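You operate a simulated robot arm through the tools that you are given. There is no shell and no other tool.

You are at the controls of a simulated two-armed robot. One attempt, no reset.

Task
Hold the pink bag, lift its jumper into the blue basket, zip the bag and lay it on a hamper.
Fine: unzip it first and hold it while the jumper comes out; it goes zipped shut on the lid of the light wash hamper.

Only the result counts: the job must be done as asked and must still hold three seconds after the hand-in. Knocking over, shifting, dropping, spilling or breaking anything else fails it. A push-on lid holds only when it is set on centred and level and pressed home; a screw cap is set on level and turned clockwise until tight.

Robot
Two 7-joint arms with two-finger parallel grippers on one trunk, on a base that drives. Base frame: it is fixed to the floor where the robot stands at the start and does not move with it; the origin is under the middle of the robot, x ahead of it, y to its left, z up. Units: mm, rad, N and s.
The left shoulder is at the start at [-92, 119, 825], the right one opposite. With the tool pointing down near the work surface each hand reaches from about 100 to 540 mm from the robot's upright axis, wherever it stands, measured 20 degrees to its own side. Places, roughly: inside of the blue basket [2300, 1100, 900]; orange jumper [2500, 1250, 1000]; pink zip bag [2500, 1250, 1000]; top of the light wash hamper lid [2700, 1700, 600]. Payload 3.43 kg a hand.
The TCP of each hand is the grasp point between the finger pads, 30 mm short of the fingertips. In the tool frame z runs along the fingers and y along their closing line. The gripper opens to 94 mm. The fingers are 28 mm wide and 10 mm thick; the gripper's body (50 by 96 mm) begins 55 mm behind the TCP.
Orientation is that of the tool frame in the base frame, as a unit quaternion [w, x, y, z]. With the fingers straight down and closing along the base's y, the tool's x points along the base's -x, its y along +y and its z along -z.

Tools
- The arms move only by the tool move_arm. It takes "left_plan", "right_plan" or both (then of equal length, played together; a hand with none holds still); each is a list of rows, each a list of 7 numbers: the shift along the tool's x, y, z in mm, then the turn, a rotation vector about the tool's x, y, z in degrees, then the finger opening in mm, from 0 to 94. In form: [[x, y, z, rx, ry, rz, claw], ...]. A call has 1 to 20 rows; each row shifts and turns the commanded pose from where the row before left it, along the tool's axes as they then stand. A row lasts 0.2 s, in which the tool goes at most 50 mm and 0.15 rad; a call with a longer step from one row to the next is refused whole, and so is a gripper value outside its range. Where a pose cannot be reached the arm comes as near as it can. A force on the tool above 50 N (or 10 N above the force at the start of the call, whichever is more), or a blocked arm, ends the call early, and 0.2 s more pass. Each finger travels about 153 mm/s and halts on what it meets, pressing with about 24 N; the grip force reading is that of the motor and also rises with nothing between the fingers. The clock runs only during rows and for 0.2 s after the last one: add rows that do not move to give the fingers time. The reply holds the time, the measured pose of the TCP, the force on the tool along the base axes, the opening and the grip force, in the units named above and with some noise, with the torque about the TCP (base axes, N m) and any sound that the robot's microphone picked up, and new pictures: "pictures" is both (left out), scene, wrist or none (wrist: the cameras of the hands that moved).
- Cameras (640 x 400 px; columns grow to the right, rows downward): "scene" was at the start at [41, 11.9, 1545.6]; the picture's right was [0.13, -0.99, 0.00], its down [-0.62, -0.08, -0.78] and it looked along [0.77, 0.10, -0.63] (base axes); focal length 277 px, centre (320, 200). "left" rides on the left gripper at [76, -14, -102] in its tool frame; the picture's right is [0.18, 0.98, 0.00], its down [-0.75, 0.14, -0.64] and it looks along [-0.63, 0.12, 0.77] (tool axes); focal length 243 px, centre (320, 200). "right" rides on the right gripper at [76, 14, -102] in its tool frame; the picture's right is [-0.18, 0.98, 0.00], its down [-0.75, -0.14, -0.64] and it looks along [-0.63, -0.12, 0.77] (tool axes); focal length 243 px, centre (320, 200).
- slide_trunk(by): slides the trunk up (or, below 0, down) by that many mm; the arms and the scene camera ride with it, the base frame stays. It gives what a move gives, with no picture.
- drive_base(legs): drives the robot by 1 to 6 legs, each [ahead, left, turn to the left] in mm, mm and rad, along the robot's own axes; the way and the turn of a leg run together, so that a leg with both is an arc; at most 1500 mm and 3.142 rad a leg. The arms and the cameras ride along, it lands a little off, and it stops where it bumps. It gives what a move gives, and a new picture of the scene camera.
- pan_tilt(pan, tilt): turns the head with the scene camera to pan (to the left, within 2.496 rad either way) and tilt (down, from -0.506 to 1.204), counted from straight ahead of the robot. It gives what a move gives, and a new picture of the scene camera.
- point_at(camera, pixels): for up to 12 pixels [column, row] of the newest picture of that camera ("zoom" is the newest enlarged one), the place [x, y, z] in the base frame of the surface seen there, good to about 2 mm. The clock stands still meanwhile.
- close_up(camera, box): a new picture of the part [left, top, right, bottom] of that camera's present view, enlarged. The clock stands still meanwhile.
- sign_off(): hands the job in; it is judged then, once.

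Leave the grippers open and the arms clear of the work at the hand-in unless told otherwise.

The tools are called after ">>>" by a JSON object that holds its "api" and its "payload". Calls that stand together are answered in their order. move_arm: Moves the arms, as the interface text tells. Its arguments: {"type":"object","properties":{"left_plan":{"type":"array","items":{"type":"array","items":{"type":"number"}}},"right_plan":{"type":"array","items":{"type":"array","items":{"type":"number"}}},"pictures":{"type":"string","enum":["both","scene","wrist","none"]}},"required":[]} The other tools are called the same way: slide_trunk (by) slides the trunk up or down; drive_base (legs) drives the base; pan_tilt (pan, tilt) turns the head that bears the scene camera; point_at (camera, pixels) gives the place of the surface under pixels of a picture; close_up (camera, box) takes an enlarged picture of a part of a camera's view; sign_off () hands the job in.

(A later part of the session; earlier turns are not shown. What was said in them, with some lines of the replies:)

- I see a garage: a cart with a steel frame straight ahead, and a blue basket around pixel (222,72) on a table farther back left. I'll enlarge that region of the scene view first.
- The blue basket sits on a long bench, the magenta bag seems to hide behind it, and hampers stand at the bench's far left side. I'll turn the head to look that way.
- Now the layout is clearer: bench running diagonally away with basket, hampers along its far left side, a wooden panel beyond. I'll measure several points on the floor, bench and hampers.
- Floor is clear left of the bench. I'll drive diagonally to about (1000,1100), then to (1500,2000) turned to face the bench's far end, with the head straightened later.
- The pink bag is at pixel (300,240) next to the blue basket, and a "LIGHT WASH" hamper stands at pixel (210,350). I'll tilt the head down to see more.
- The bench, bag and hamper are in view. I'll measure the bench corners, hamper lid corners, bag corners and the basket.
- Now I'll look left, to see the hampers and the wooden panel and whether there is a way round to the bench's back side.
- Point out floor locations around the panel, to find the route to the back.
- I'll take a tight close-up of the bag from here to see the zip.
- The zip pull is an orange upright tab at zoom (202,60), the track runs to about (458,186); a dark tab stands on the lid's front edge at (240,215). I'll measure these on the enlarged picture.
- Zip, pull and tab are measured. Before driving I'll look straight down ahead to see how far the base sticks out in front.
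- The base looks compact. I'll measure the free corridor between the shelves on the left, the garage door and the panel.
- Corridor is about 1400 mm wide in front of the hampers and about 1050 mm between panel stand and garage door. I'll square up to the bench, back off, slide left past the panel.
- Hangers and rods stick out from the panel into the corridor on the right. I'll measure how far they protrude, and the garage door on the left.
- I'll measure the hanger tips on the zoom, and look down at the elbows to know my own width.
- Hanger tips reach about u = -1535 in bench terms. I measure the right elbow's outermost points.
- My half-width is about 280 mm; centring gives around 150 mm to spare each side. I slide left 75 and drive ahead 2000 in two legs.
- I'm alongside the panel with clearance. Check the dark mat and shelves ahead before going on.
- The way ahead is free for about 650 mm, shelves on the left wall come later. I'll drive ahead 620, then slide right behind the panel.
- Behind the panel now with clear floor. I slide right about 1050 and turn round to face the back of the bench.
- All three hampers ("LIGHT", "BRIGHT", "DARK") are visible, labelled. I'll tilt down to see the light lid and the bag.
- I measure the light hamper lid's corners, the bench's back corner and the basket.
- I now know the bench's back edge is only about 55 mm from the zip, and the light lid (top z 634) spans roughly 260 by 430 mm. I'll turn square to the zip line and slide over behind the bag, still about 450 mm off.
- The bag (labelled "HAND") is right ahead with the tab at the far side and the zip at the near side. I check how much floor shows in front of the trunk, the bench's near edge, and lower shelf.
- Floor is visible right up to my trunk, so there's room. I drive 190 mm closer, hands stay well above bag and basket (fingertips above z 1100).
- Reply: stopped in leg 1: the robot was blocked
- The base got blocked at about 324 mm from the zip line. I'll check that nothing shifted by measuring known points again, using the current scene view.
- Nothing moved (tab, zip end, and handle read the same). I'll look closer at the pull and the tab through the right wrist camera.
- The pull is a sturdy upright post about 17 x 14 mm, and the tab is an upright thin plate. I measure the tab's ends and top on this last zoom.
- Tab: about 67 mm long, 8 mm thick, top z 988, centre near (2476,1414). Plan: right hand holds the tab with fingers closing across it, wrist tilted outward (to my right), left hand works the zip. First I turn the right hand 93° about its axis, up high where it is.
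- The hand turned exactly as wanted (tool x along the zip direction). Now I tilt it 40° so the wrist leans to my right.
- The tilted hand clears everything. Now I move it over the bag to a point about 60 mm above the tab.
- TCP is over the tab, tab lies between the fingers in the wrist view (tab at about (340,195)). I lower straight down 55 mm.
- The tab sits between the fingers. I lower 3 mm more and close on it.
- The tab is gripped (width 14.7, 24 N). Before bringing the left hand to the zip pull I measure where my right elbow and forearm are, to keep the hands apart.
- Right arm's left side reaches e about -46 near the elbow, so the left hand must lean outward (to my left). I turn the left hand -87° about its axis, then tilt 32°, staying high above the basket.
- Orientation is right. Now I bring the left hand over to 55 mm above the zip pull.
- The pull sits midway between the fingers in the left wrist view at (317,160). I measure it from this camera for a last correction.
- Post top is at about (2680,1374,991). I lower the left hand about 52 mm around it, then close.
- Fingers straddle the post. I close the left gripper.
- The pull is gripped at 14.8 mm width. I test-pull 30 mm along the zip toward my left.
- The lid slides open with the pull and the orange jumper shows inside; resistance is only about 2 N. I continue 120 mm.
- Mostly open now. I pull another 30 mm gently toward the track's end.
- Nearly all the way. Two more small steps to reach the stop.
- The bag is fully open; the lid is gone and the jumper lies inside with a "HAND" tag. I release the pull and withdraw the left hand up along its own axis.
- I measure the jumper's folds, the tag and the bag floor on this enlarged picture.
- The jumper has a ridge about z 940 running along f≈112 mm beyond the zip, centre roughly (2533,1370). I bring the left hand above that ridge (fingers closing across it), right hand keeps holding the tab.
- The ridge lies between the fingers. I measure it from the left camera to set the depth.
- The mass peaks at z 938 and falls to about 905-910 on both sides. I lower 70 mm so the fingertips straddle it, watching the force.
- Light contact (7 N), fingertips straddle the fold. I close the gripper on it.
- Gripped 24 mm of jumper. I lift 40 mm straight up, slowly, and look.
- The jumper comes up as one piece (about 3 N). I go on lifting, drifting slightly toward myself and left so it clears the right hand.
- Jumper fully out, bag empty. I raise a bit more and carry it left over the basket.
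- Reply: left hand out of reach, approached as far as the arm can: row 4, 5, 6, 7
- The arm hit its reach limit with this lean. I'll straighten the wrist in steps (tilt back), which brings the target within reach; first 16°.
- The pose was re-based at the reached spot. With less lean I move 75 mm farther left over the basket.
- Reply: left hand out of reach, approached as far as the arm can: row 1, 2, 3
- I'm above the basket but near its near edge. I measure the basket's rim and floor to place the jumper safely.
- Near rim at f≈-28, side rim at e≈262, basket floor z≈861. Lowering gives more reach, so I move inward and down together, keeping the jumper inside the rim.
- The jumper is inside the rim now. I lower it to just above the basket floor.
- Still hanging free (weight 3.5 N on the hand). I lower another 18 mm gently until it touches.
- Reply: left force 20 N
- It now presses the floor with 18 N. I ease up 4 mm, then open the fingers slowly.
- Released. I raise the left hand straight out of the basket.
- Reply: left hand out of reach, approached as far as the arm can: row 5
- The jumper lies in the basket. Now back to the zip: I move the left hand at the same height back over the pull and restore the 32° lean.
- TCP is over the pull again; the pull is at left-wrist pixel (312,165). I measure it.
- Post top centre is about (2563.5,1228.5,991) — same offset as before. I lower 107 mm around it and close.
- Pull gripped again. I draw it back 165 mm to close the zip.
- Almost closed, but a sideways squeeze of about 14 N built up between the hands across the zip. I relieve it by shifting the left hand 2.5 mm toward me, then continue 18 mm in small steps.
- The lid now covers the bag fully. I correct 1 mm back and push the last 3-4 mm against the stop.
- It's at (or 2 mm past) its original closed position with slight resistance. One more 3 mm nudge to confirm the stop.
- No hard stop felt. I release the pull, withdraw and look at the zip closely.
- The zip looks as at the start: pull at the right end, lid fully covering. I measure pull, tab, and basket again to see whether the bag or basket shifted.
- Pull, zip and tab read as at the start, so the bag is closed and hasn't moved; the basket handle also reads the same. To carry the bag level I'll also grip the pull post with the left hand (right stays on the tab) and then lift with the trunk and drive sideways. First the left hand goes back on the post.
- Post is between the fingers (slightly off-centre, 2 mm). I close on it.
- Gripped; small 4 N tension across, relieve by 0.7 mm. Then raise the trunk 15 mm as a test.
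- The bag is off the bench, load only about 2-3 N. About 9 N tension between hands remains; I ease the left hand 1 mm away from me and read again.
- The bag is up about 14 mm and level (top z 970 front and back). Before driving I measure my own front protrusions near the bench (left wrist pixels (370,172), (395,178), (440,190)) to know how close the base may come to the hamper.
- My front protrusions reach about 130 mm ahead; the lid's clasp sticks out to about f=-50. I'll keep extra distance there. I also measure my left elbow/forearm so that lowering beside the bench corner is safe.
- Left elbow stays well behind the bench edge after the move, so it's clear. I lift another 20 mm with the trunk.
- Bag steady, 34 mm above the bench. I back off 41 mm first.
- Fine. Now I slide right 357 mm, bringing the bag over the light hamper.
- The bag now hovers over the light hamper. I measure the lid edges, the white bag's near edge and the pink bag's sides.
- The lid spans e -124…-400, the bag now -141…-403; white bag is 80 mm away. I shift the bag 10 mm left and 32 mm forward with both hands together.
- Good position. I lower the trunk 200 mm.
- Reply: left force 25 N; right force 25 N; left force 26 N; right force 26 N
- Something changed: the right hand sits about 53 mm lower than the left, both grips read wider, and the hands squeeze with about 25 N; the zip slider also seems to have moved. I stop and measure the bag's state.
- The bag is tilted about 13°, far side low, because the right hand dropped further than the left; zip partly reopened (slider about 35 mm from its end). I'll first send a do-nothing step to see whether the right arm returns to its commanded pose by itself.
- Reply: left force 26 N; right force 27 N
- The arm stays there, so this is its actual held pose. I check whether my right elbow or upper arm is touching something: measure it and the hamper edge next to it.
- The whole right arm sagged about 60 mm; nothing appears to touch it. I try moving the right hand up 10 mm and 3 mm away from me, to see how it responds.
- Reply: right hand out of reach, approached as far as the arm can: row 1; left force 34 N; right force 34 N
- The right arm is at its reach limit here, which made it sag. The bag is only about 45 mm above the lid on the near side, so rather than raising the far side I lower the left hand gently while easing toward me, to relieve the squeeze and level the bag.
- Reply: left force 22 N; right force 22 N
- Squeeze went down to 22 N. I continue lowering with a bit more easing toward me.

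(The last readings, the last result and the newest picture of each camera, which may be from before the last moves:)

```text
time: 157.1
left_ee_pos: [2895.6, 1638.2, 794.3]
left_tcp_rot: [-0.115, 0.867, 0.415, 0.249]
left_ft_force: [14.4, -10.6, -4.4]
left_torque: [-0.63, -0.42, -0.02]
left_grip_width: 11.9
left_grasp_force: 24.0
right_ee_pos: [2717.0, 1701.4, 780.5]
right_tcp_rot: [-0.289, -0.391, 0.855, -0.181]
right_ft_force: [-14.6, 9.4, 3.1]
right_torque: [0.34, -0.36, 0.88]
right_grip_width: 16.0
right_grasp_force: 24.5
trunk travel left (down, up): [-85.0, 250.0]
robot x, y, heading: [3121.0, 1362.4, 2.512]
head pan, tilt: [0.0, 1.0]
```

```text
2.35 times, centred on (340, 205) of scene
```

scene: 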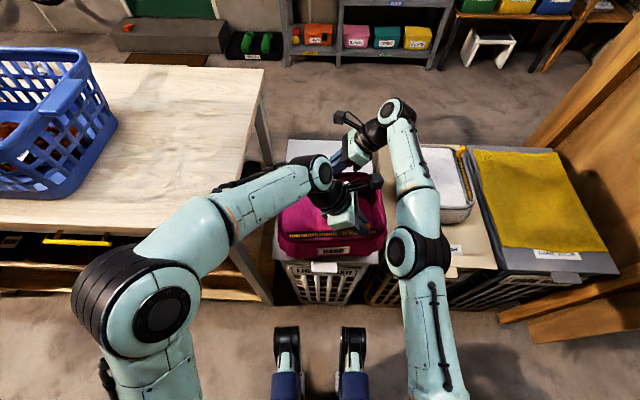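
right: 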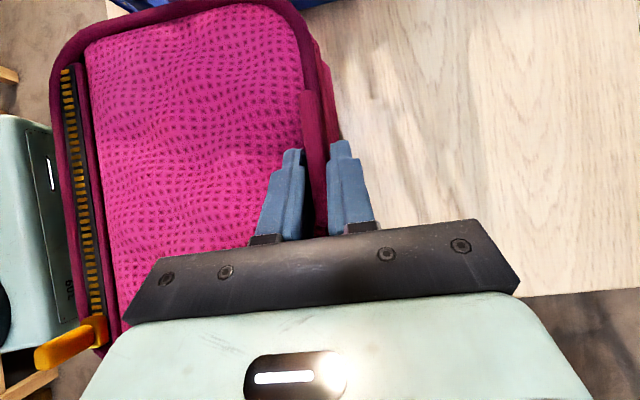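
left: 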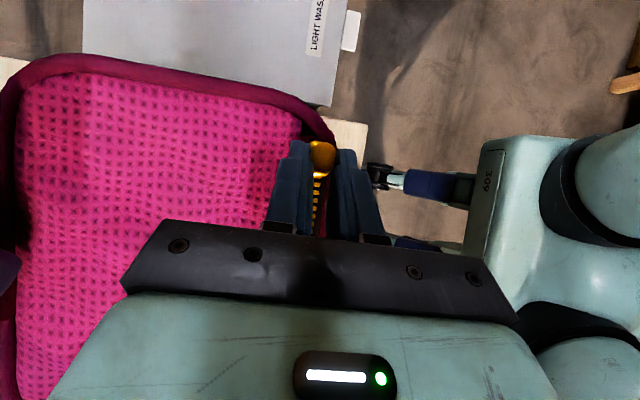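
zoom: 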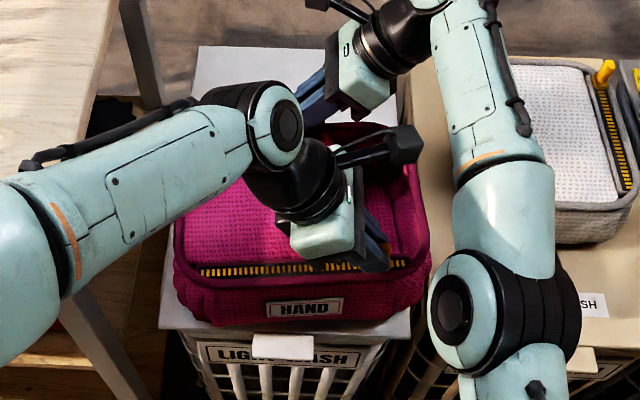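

The bag is levelling. I check heights of zip line and lid.

>>> {"api": "point_at", "payload": {"camera": "zoom", "pixels": [[215, 272], [300, 268], [395, 263], [220, 220], [250, 240], [410, 190], [345, 130], [380, 245], [300, 320], [180, 290], [395, 320], [418, 285]]}}

>>> {"api": "close_up", "payload": {"camera": "left", "box": [160, 60, 480, 260]}}

```text
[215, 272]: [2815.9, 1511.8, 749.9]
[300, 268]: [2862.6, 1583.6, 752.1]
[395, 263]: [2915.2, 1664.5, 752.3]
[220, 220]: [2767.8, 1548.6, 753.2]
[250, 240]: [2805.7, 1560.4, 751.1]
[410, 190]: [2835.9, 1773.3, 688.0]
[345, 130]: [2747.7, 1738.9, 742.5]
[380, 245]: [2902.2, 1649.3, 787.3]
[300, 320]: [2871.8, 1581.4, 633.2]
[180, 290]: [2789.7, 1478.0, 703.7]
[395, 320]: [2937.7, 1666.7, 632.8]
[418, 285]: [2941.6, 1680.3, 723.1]
```

```text
2.00 times, centred on (320, 160) of left
```

zoom: 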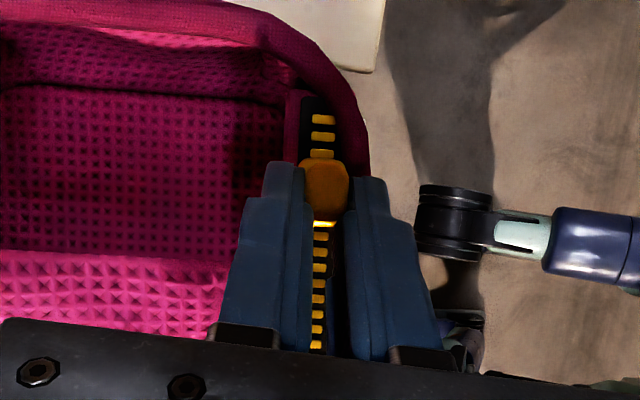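

The bag is level again (top z ≈752, bottom about 10 mm above the lid), yawed about 6°. I lower both hands about 9 mm to set it down.

>>> {"api": "move_arm", "payload": {"left_plan": [[-2.4, 1, 3.8, 0, 0, 0, 0], [-2.4, 1, 3.8, 0, 0, 0, 0], [0, 0, 0, 0, 0, 0, 0]], "right_plan": [[-2.5, 0.3, 3.0, 0, 0, 0, 0], [-2.5, 0.3, 3.0, 0, 0, 0, 0], [0, 0, 0, 0, 0, 0, 0]], "pictures": "scene"}}

>>> {"api": "close_up", "payload": {"camera": "scene", "box": [240, 120, 440, 290]}}

```text
time: 157.8
left_ee_pos: [2898.1, 1635.9, 785.1]
left_tcp_rot: [-0.119, 0.867, 0.416, 0.248]
left_ft_force: [8.1, -5.1, -1.9]
left_torque: [-0.5, -0.33, 0.18]
left_grip_width: 11.7
left_grasp_force: 23.6
right_ee_pos: [2718.1, 1701.5, 775.9]
right_tcp_rot: [-0.29, -0.392, 0.854, -0.181]
right_ft_force: [-0.6, 11.0, 20.0]
right_torque: [-0.5, 0.12, 0.87]
right_grip_width: 16.1
right_grasp_force: 24.0
trunk travel left (down, up): [-85.0, 250.0]
robot x, y, heading: [3119.2, 1360.1, 2.511]
head pan, tilt: [0.0, 1.0]
```

scene: 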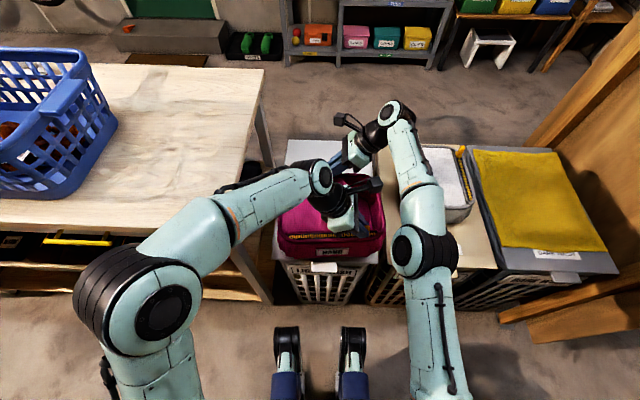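

```text
2.35 times, centred on (340, 205) of scene
```

zoom: 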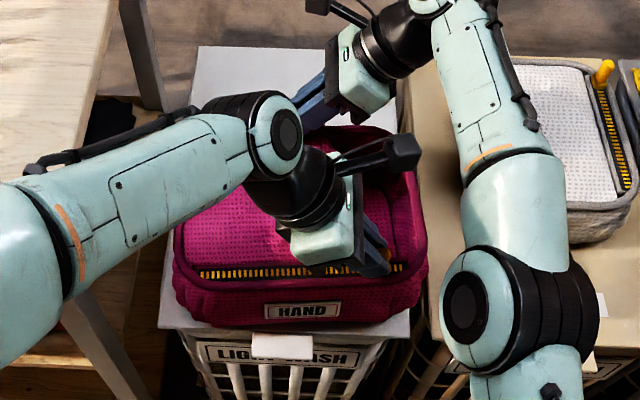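

The far side is resting on the lid (right hand pushes down 20 N). I ease the right hand up 2 mm and lower the left side another 6 mm.

>>> {"api": "move_arm", "payload": {"left_plan": [[-1.6, 0.5, 2.5, 0, 0, 0, 0], [-1.6, 0.5, 2.5, 0, 0, 0, 0], [0, 0, 0, 0, 0, 0, 0]], "right_plan": [[1.6, -0.2, -1.9, 0, 0, 0, 0], [0, 0, 0, 0, 0, 0, 0], [0, 0, 0, 0, 0, 0, 0]], "pictures": "none"}}

```text
time: 158.7
left_ee_pos: [2898.0, 1634.9, 781.3]
left_tcp_rot: [-0.118, 0.867, 0.415, 0.248]
left_ft_force: [4.1, -4.2, 3.2]
left_torque: [0.42, -0.25, 0.1]
left_grip_width: 11.6
left_grasp_force: 23.7
right_ee_pos: [2717.5, 1698.5, 776.4]
right_tcp_rot: [-0.288, -0.391, 0.855, -0.183]
right_ft_force: [-2.8, 0.2, 7.0]
right_torque: [0.49, -0.07, 0.06]
right_grip_width: 15.0
right_grasp_force: 24.3
trunk travel left (down, up): [-85.0, 250.0]
robot x, y, heading: [3121.0, 1360.6, 2.512]
head pan, tilt: [0.0, 1.0]
```

The bag rests on the lid now (small upward forces on both hands). The zip is partly open, so I pull the slider along the bag's present direction toward its closed end, 12 mm first.

>>> {"api": "move_arm", "payload": {"left_plan": [[5.06, -0.6, 3.16, 0, 0, 0, 0], [5.06, -0.6, 3.16, 0, 0, 0, 0], [0, 0, 0, 0, 0, 0, 0]], "pictures": "both"}}

>>> {"api": "close_up", "payload": {"camera": "scene", "box": [240, 120, 440, 290]}}

```text
time: 159.4
left_ee_pos: [2904.9, 1645.4, 780.9]
left_tcp_rot: [-0.119, 0.867, 0.414, 0.249]
left_ft_force: [7.8, -5.3, 12.6]
left_torque: [0.1, -0.14, 0.19]
left_grip_width: 11.8
left_grasp_force: 24.1
right_ee_pos: [2716.8, 1700.3, 775.5]
right_tcp_rot: [-0.287, -0.392, 0.855, -0.182]
right_ft_force: [-4.4, 1.3, -0.9]
right_torque: [-0.08, 0.3, 0.33]
right_grip_width: 15.3
right_grasp_force: 24.4
trunk travel left (down, up): [-85.0, 250.0]
robot x, y, heading: [3123.6, 1362.5, 2.513]
head pan, tilt: [0.0, 1.0]
```

scene: 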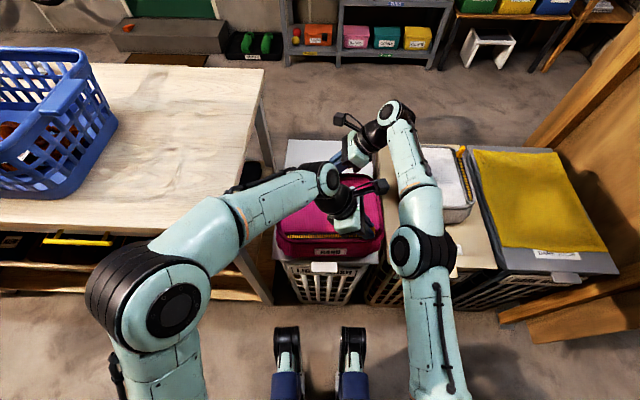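
left: 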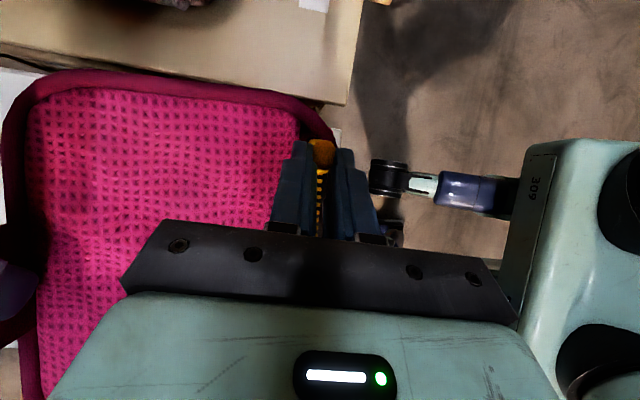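

```text
2.35 times, centred on (340, 205) of scene
```

zoom: 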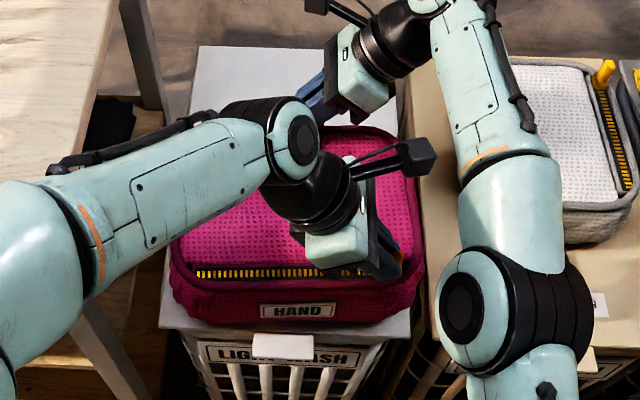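

The lid now covers the bag again and the slider is at its end. One more 5 mm nudge to seat it, with 1 mm relief upward.

>>> {"api": "move_arm", "payload": {"left_plan": [[2.6, -0.3, 0.5, 0, 0, 0, 0], [2.1, -0.2, 1.3, 0, 0, 0, 0], [0, 0, 0, 0, 0, 0, 0]], "pictures": "wrist"}}

>>> {"api": "close_up", "payload": {"camera": "left", "box": [240, 80, 400, 180]}}

```text
time: 160.2
left_ee_pos: [2905.1, 1649.5, 780.4]
left_tcp_rot: [-0.118, 0.867, 0.416, 0.249]
left_ft_force: [0.5, -10.5, 8.2]
left_torque: [-0.27, 0.13, 0.31]
left_grip_width: 11.6
left_grasp_force: 24.4
right_ee_pos: [2716.8, 1699.6, 775.4]
right_tcp_rot: [-0.287, -0.391, 0.855, -0.182]
right_ft_force: [-0.9, 6.1, -2.6]
right_torque: [0.18, 0.06, 0.7]
right_grip_width: 15.3
right_grasp_force: 24.6
trunk travel left (down, up): [-85.0, 250.0]
robot x, y, heading: [3122.0, 1362.6, 2.511]
head pan, tilt: [0.0, 1.0]
```

left: 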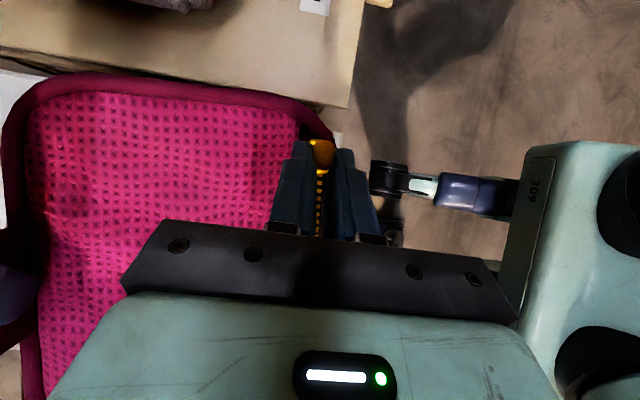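

```text
4.00 times, centred on (320, 130) of left
```

zoom: 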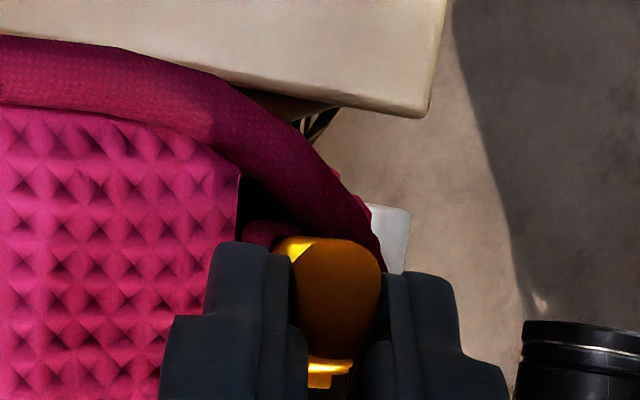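

Resistance rose to about 8 N: the slider is at its stop. I open the left hand and withdraw it.

>>> {"api": "move_arm", "payload": {"left_plan": [[0, 0, 0, 0, 0, 0, 25], [0, 0, 0, 0, 0, 0, 45], [0, 0, -8, 0, 0, 0, 60], [5, 0, -20, 0, 0, 0, 60], [8, 0, -35, 0, 0, 0, 60], [0, 0, -40, 0, 0, 0, 60], [-20, 0, -35, 0, 0, 0, 60]], "pictures": "both"}}

>>> {"api": "close_up", "payload": {"camera": "scene", "box": [240, 120, 440, 290]}}

```text
time: 161.8
left_ee_pos: [2858.0, 1586.4, 893.8]
left_tcp_rot: [-0.118, 0.867, 0.415, 0.249]
left_ft_force: [-0.1, -0.3, 0.6]
left_torque: [0.0, 0.03, 0.02]
left_grip_width: 60.1
left_grasp_force: 0.0
right_ee_pos: [2716.2, 1700.2, 776.5]
right_tcp_rot: [-0.289, -0.391, 0.854, -0.183]
right_ft_force: [-1.0, -0.2, 0.9]
right_torque: [0.2, 0.05, -0.02]
right_grip_width: 14.9
right_grasp_force: 24.4
trunk travel left (down, up): [-85.0, 250.0]
robot x, y, heading: [3122.0, 1356.1, 2.514]
head pan, tilt: [0.0, 1.0]
```

scene: 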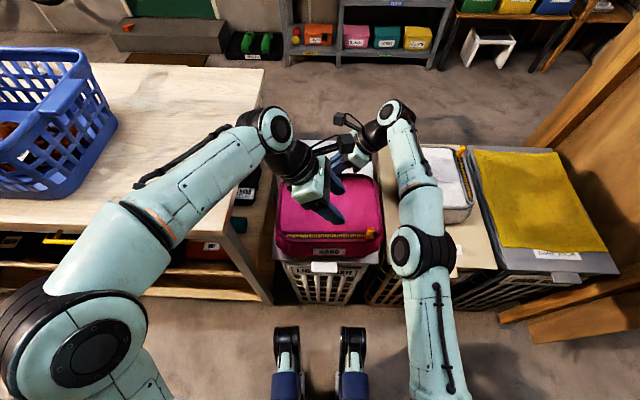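
left: 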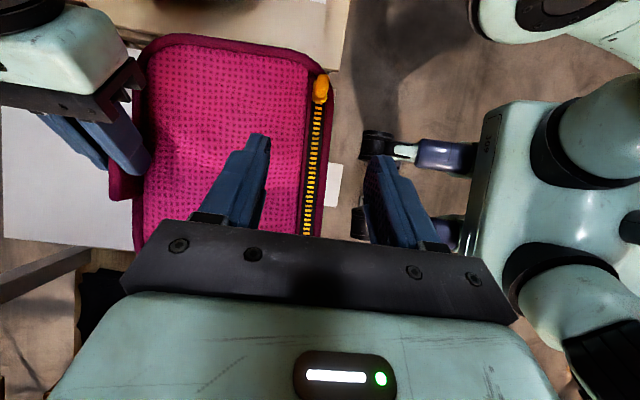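

```text
2.35 times, centred on (340, 205) of scene
```

zoom: 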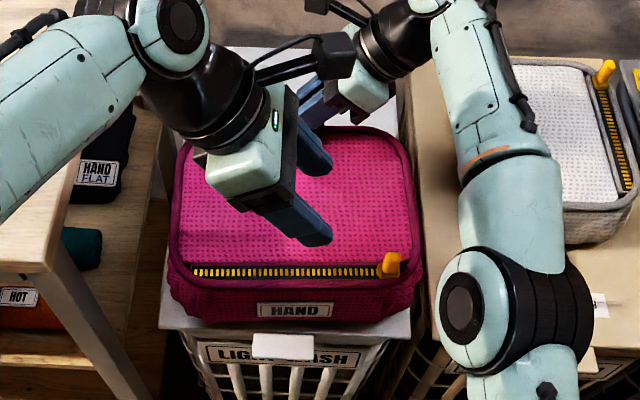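

The bag lies on the light hamper's lid, zip closed with the pull at its right end. I measure the bag's extents against the lid and check the zip and post.

>>> {"api": "point_at", "payload": {"camera": "zoom", "pixels": [[390, 258], [385, 272], [195, 272], [300, 272], [175, 270], [165, 315], [420, 265], [408, 325], [180, 318], [300, 325], [405, 160], [185, 150]]}}

>>> {"api": "point_at", "payload": {"camera": "left", "pixels": [[320, 82], [318, 98], [305, 235], [160, 50], [325, 70], [150, 220], [334, 185], [60, 200], [325, 195], [330, 120], [330, 160], [140, 240]]}}

```text
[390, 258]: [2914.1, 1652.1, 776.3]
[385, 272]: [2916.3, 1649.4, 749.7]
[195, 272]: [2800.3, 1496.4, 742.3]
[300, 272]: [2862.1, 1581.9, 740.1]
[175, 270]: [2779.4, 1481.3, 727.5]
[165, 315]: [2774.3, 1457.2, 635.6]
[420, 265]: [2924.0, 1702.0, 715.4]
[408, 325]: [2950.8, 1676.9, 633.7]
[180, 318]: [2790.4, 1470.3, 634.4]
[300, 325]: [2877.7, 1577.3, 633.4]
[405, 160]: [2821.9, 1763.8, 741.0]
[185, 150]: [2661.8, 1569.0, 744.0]
```

```text
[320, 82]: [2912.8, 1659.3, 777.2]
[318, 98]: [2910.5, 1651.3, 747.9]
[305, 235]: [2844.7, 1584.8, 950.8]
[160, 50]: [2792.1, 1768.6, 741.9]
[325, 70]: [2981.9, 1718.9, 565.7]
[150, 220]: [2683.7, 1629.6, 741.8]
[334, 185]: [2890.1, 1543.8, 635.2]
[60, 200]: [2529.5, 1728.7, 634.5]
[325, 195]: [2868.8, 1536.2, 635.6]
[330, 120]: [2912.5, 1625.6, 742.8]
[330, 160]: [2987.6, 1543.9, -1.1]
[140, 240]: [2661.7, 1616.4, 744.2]
```

Top of bag z ≈742 means its bottom rests on the lid (634); it lies inside the lid's outline, 20 mm clear of the bright hamper. Now I open the right gripper on the tab.

>>> {"api": "move_arm", "payload": {"right_plan": [[0, 0, 0, 0, 0, 0, 25], [0, 0, 0, 0, 0, 0, 40], [0, 0, 0, 0, 0, 0, 40]], "pictures": "both"}}

>>> {"api": "close_up", "payload": {"camera": "scene", "box": [260, 90, 440, 240]}}

```text
time: 162.7
left_ee_pos: [2856.7, 1586.3, 892.8]
left_tcp_rot: [-0.119, 0.867, 0.416, 0.249]
left_ft_force: [0.7, 0.4, 0.6]
left_torque: [0.0, 0.01, 0.0]
left_grip_width: 60.2
left_grasp_force: 0.0
right_ee_pos: [2715.7, 1700.1, 776.1]
right_tcp_rot: [-0.289, -0.391, 0.854, -0.182]
right_ft_force: [-0.1, 0.2, 0.5]
right_torque: [0.0, 0.02, -0.02]
right_grip_width: 40.2
right_grasp_force: 0.1
trunk travel left (down, up): [-85.0, 250.0]
robot x, y, heading: [3122.0, 1360.0, 2.512]
head pan, tilt: [0.0, 1.0]
```

scene: 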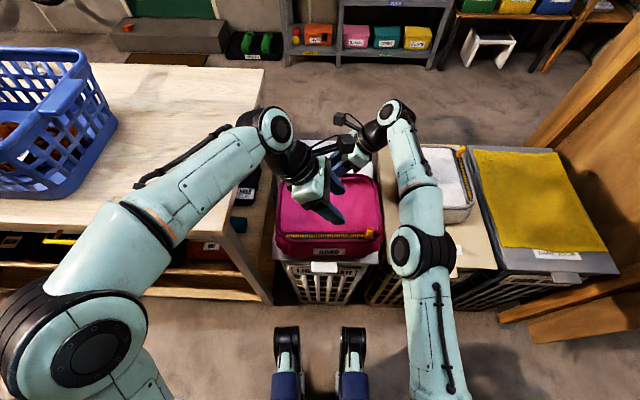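
right: 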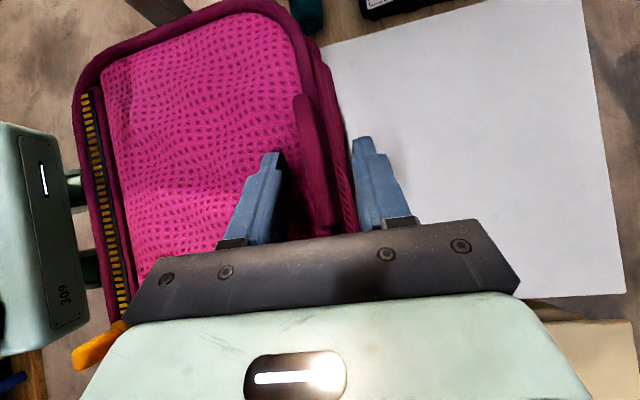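

```text
2.67 times, centred on (350, 165) of scene
```

zoom: 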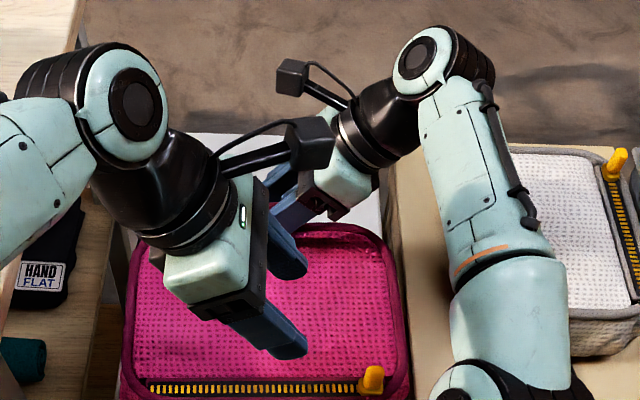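

The tab is free between the open fingers. I back the right hand out 12 mm along its own axis and check that it obeys.

>>> {"api": "move_arm", "payload": {"right_plan": [[0, 0, -12, 0, 0, 0, 40], [0, 0, 0, 0, 0, 0, 40]], "pictures": "wrist"}}

```text
time: 163.2
left_ee_pos: [2857.8, 1586.2, 892.4]
left_tcp_rot: [-0.119, 0.867, 0.415, 0.249]
left_ft_force: [-0.5, 0.3, 0.1]
left_torque: [0.0, -0.01, 0.0]
left_grip_width: 59.9
left_grasp_force: 0.1
right_ee_pos: [2722.1, 1706.1, 784.8]
right_tcp_rot: [-0.288, -0.391, 0.855, -0.182]
right_ft_force: [0.6, 0.2, -0.5]
right_torque: [-0.01, 0.01, 0.0]
right_grip_width: 40.1
right_grasp_force: 0.1
trunk travel left (down, up): [-85.0, 250.0]
robot x, y, heading: [3126.4, 1362.0, 2.509]
head pan, tilt: [0.0, 1.0]
```

right: 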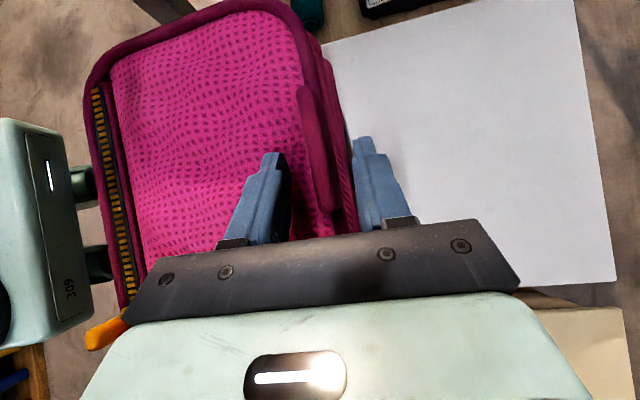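

It obeys. I continue backing out 70 mm more.

>>> {"api": "move_arm", "payload": {"right_plan": [[0, 0, -12, 0, 0, 0, 40], [0, 0, -12, 0, 0, 0, 40], [0, 0, -15, 0, 0, 0, 40], [0, 0, -15, 0, 0, 0, 40], [0, 0, -15, 0, 0, 0, 40]], "pictures": "both"}}

```text
time: 164.4
left_ee_pos: [2857.5, 1586.8, 894.3]
left_tcp_rot: [-0.118, 0.867, 0.416, 0.249]
left_ft_force: [0.1, -0.5, 0.2]
left_torque: [0.01, 0.01, 0.0]
left_grip_width: 60.0
left_grasp_force: 0.0
right_ee_pos: [2759.0, 1733.3, 832.6]
right_tcp_rot: [-0.289, -0.391, 0.854, -0.183]
right_ft_force: [-0.1, -0.2, -0.1]
right_torque: [0.0, 0.0, 0.01]
right_grip_width: 39.9
right_grasp_force: 0.2
right hand out of reach, approached as far as the arm can: row 1, 3, 4, 5
trunk travel left (down, up): [-85.0, 250.0]
robot x, y, heading: [3121.2, 1358.7, 2.519]
head pan, tilt: [0.0, 1.0]
```

scene: 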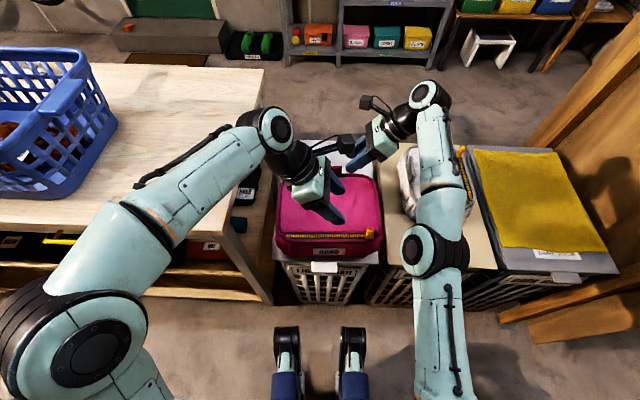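
right: 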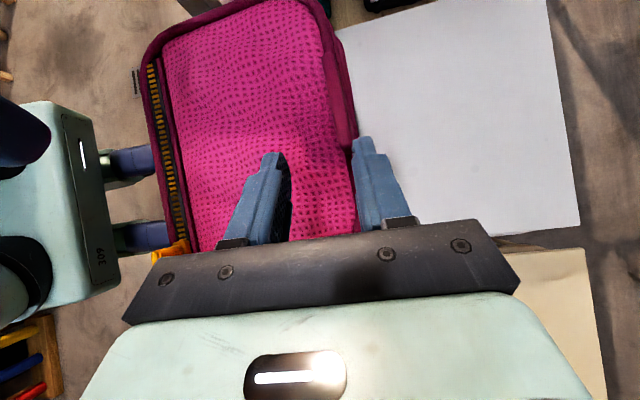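

Right hand is clear above the tab. I bring it back toward me and up, away from its reach limit.

>>> {"api": "move_arm", "payload": {"right_plan": [[4.4, -12.6, -5.4, 0, 0, 0, 40], [4.4, -12.6, -5.4, 0, 0, 0, 40], [4.4, -12.6, -5.4, 0, 0, 0, 40], [4.4, -12.6, -5.4, 0, 0, 0, 40], [4.4, -12.6, -5.4, 0, 0, 0, 40]], "left_plan": [[5.3, 0, -8.48, 0, 0, 0, 60], [5.3, 0, -8.48, 0, 0, 0, 60], [5.3, 0, -8.48, 0, 0, 0, 60], [-17, 0, -10.6, 0, 0, 0, 60], [-17, 0, -10.6, 0, 0, 0, 60]], "pictures": "scene"}}

```text
time: 165.7
left_ee_pos: [2831.9, 1556.9, 924.3]
left_tcp_rot: [-0.119, 0.867, 0.416, 0.248]
left_ft_force: [0.0, 0.8, -0.3]
left_torque: [-0.01, 0.01, 0.02]
left_grip_width: 60.1
left_grasp_force: 0.0
right_ee_pos: [2776.3, 1719.8, 886.4]
right_tcp_rot: [-0.288, -0.391, 0.855, -0.183]
right_ft_force: [0.6, -0.4, -0.4]
right_torque: [-0.03, -0.03, -0.02]
right_grip_width: 39.8
right_grasp_force: 0.0
right hand out of reach, approached as far as the arm can: row 1, 2, 3, 4, 5
trunk travel left (down, up): [-85.0, 250.0]
robot x, y, heading: [3123.8, 1358.9, 2.517]
head pan, tilt: [0.0, 1.0]
```

scene: 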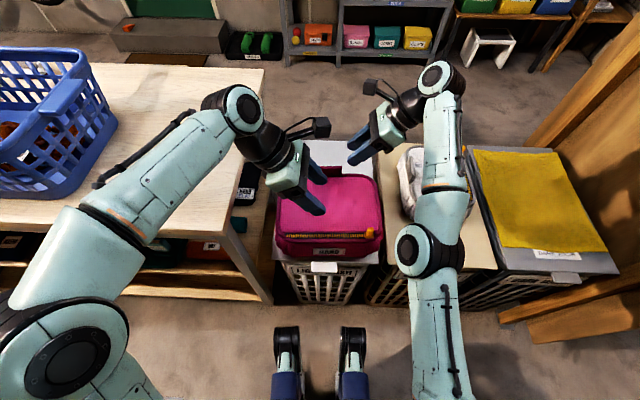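

Both hands are now above the bag. I raise the trunk 120 mm to get clear, then look at the bag.

>>> {"api": "slide_trunk", "payload": {"by": 120}}

>>> {"api": "drive_base", "payload": {"legs": [[-150, 0, 0]]}}

>>> {"api": "close_up", "payload": {"camera": "scene", "box": [220, 100, 480, 280]}}

```text
time: 167.2
left_ee_pos: [2832.0, 1557.4, 1043.9]
left_tcp_rot: [-0.118, 0.867, 0.415, 0.25]
left_ft_force: [-0.3, -0.3, 0.2]
left_torque: [0.03, -0.04, 0.04]
left_grip_width: 60.2
left_grasp_force: 0.0
right_ee_pos: [2777.5, 1719.9, 1006.5]
right_tcp_rot: [-0.288, -0.391, 0.855, -0.182]
right_ft_force: [0.0, 0.1, 0.1]
right_torque: [-0.01, 0.01, 0.01]
right_grip_width: 39.9
right_grasp_force: 0.1
trunk travel left (down, up): [-205.0, 130.0]
robot x, y, heading: [3119.9, 1360.4, 2.511]
head pan, tilt: [0.0, 1.0]
```

```text
time: 168.5
left_ee_pos: [2952.6, 1468.9, 1044.1]
left_tcp_rot: [-0.118, 0.868, 0.414, 0.248]
left_ft_force: [0.2, -0.7, 0.6]
left_torque: [-0.01, 0.03, 0.01]
left_grip_width: 60.0
left_grasp_force: 0.0
right_ee_pos: [2899.4, 1629.8, 1007.8]
right_tcp_rot: [-0.288, -0.391, 0.855, -0.182]
right_ft_force: [0.1, 0.3, 0.1]
right_torque: [0.02, 0.0, 0.01]
right_grip_width: 39.8
right_grasp_force: 0.1
trunk travel left (down, up): [-205.0, 130.0]
robot x, y, heading: [3248.0, 1271.6, 2.509]
head pan, tilt: [0.0, 1.0]
```

scene: 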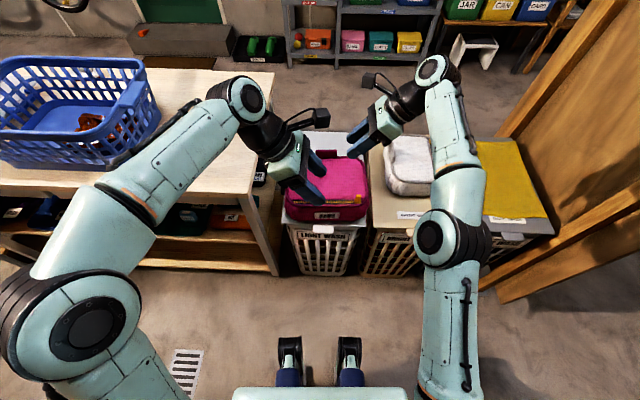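

```text
2.22 times, centred on (350, 190) of scene
```

zoom: 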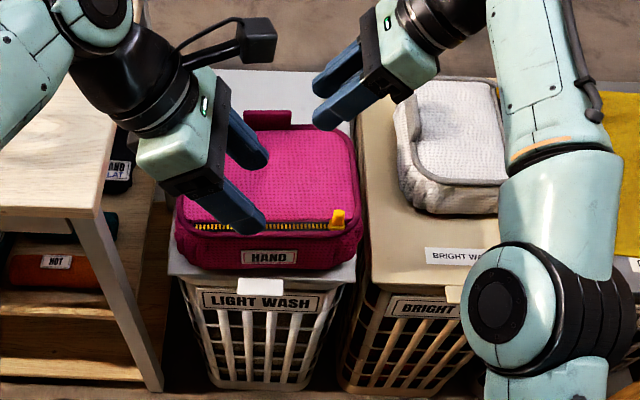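

The bag sits on the light hamper. I take close views of the zip end and of the basket to verify the result.

>>> {"api": "close_up", "payload": {"camera": "scene", "box": [285, 140, 385, 225]}}

>>> {"api": "close_up", "payload": {"camera": "scene", "box": [0, 40, 180, 180]}}

>>> {"api": "close_up", "payload": {"camera": "scene", "box": [340, 180, 390, 215]}}

```text
4.71 times, centred on (335, 182) of scene
```

zoom: 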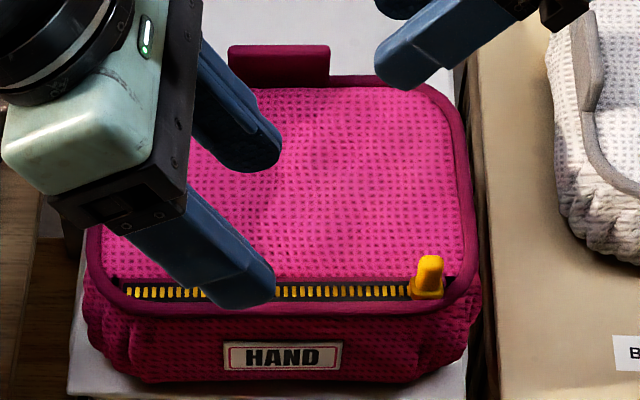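

```text
2.86 times, centred on (90, 110) of scene
```

zoom: 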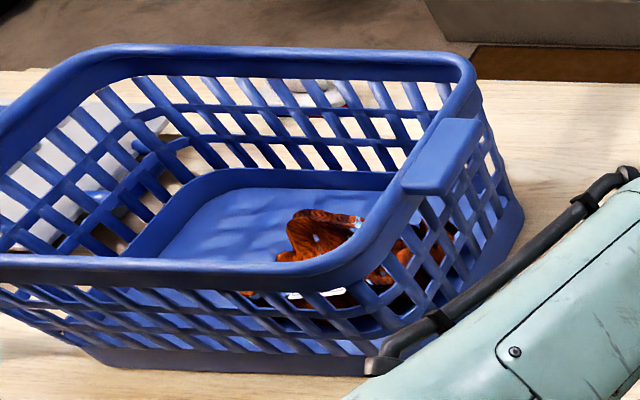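

```text
11.43 times, centred on (365, 198) of scene
```

zoom: 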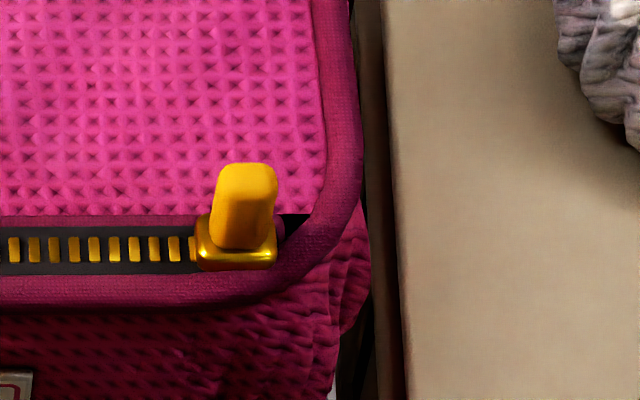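

Zip is fully shut (slider at the end of its track, lid flush), the bag's bottom is within the light lid, and the jumper lies in the basket. I open both grippers fully and back the robot off so the arms are clear.

>>> {"api": "move_arm", "payload": {"left_plan": [[0, 0, 0, 0, 0, 0, 90], [0, 0, 0, 0, 0, 0, 90]], "right_plan": [[0, 0, 0, 0, 0, 0, 90], [0, 0, 0, 0, 0, 0, 90]], "pictures": "none"}}

>>> {"api": "drive_base", "payload": {"legs": [[-300, 0, 0]]}}

>>> {"api": "pan_tilt", "payload": {"pan": 0.1, "tilt": 0.75}}

>>> {"api": "close_up", "payload": {"camera": "scene", "box": [200, 80, 520, 280]}}

```text
time: 169.1
left_ee_pos: [2954.1, 1468.5, 1044.4]
left_tcp_rot: [-0.118, 0.867, 0.415, 0.249]
left_ft_force: [0.1, 0.1, 0.2]
left_torque: [0.0, -0.03, 0.02]
left_grip_width: 90.0
left_grasp_force: 0.0
right_ee_pos: [2898.7, 1630.1, 1008.3]
right_tcp_rot: [-0.289, -0.391, 0.855, -0.182]
right_ft_force: [0.3, -0.6, -0.7]
right_torque: [-0.02, 0.02, 0.0]
right_grip_width: 90.0
right_grasp_force: 0.0
trunk travel left (down, up): [-205.0, 130.0]
robot x, y, heading: [3245.1, 1269.7, 2.511]
head pan, tilt: [0.0, 1.0]
```

```text
time: 171.2
left_ee_pos: [3194.2, 1293.6, 1043.3]
left_tcp_rot: [-0.118, 0.868, 0.413, 0.249]
left_ft_force: [-0.4, -0.9, 0.6]
left_torque: [-0.02, 0.07, -0.01]
left_grip_width: 90.1
left_grasp_force: 0.1
right_ee_pos: [3141.9, 1456.4, 1007.0]
right_tcp_rot: [-0.289, -0.389, 0.856, -0.182]
right_ft_force: [-0.6, 0.0, -0.7]
right_torque: [0.04, 0.01, -0.02]
right_grip_width: 90.0
right_grasp_force: 0.0
trunk travel left (down, up): [-205.0, 130.0]
robot x, y, heading: [3481.0, 1093.1, 2.511]
head pan, tilt: [0.0, 1.0]
```

scene: 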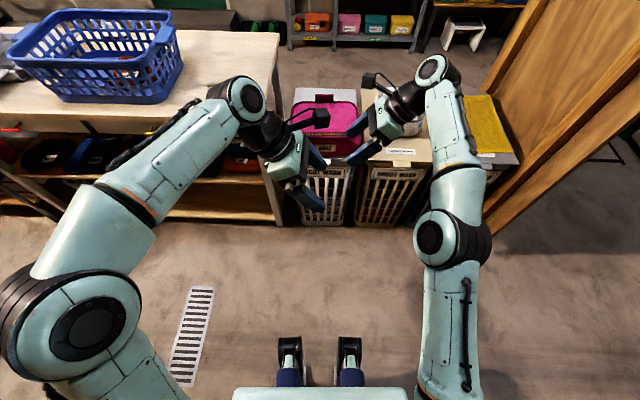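

```text
time: 171.9
left_ee_pos: [3195.0, 1295.1, 1043.3]
left_tcp_rot: [-0.117, 0.868, 0.413, 0.249]
left_ft_force: [0.5, 0.2, -0.9]
left_torque: [-0.03, -0.02, 0.0]
left_grip_width: 90.2
left_grasp_force: 0.0
right_ee_pos: [3141.2, 1456.9, 1007.4]
right_tcp_rot: [-0.29, -0.387, 0.856, -0.181]
right_ft_force: [0.2, -0.3, 0.0]
right_torque: [-0.01, -0.01, 0.03]
right_grip_width: 90.1
right_grasp_force: 0.0
trunk travel left (down, up): [-205.0, 130.0]
robot x, y, heading: [3484.7, 1098.6, 2.511]
head pan, tilt: [0.099, 0.75]
```

scene: 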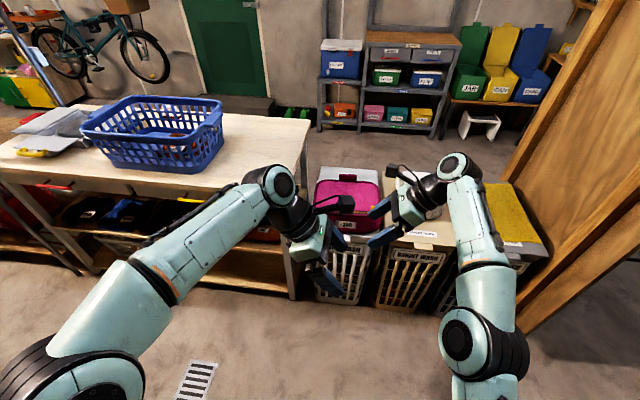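

```text
2.00 times, centred on (360, 180) of scene
```

zoom: 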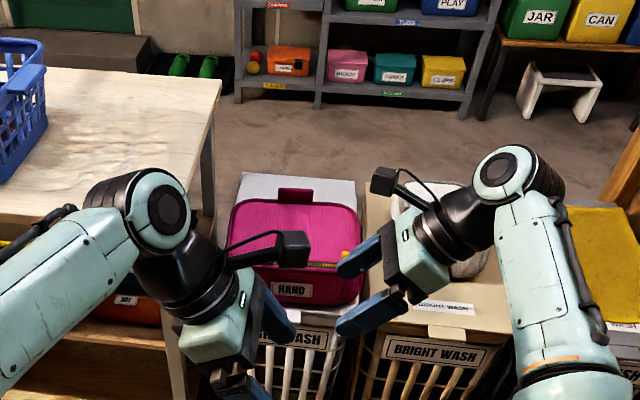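

The bag is stable on the light hamper with arms clear. A last check that basket, jumper and lid are where they should be.

>>> {"api": "point_at", "payload": {"camera": "scene", "pixels": [[217, 103], [130, 98], [90, 122], [170, 142], [340, 180], [345, 172], [318, 178], [378, 178], [362, 208], [320, 205]]}}

>>> {"api": "close_up", "payload": {"camera": "scene", "box": [70, 80, 240, 190]}}

```text
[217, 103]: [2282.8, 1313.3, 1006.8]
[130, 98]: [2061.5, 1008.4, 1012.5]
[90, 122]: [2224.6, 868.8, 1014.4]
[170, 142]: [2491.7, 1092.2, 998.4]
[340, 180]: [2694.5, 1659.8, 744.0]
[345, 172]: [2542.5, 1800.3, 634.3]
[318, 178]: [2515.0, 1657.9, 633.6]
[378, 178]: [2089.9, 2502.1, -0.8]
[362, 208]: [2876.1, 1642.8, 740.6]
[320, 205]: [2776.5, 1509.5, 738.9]
```

```text
3.64 times, centred on (155, 135) of scene
```

zoom: 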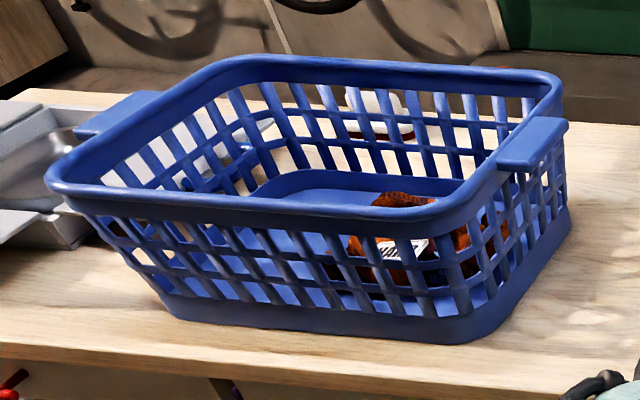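

The jumper is inside the blue basket. The bag is zipped and rests on the light hamper lid with its top at z ≈742. Both grippers are open and the arms are clear, so I hand in the job.

>>> {"api": "sign_off", "payload": {}}

```text
The job is handed in.
```

I've handed the job in. The jumper is in the blue basket, and the pink bag is zipped shut on the lid of the light wash hamper. The hand-in gave no verdict, so this rests on my last pictures and measurements.

- **Unzipping and jumper:** My right hand held the bag by its tab while my left opened the zip. The right hand kept holding the tab while the left lifted the jumper out and lowered it into the basket. The basket showed no sign of having moved.
- **Carrying the bag:** While I lowered the bag over the hamper, my right arm reached its limit and sagged about 50 mm. That tilted the bag and pulled the zip partly open again. I levelled the bag, set it down on the lid and closed the zip fully.
- **Position on the lid:** The bag rests flat on the lid, but it is off-centre, close to the label end. One bulging side is about level with the lid's edge. It clears the bright wash hamper next to it by about 20 mm.
- **Bench bump:** Driving up, the base was stopped once at the bench. The points I measured afterwards had not moved.

At the hand-in both grippers were open and the arms were clear of the work.
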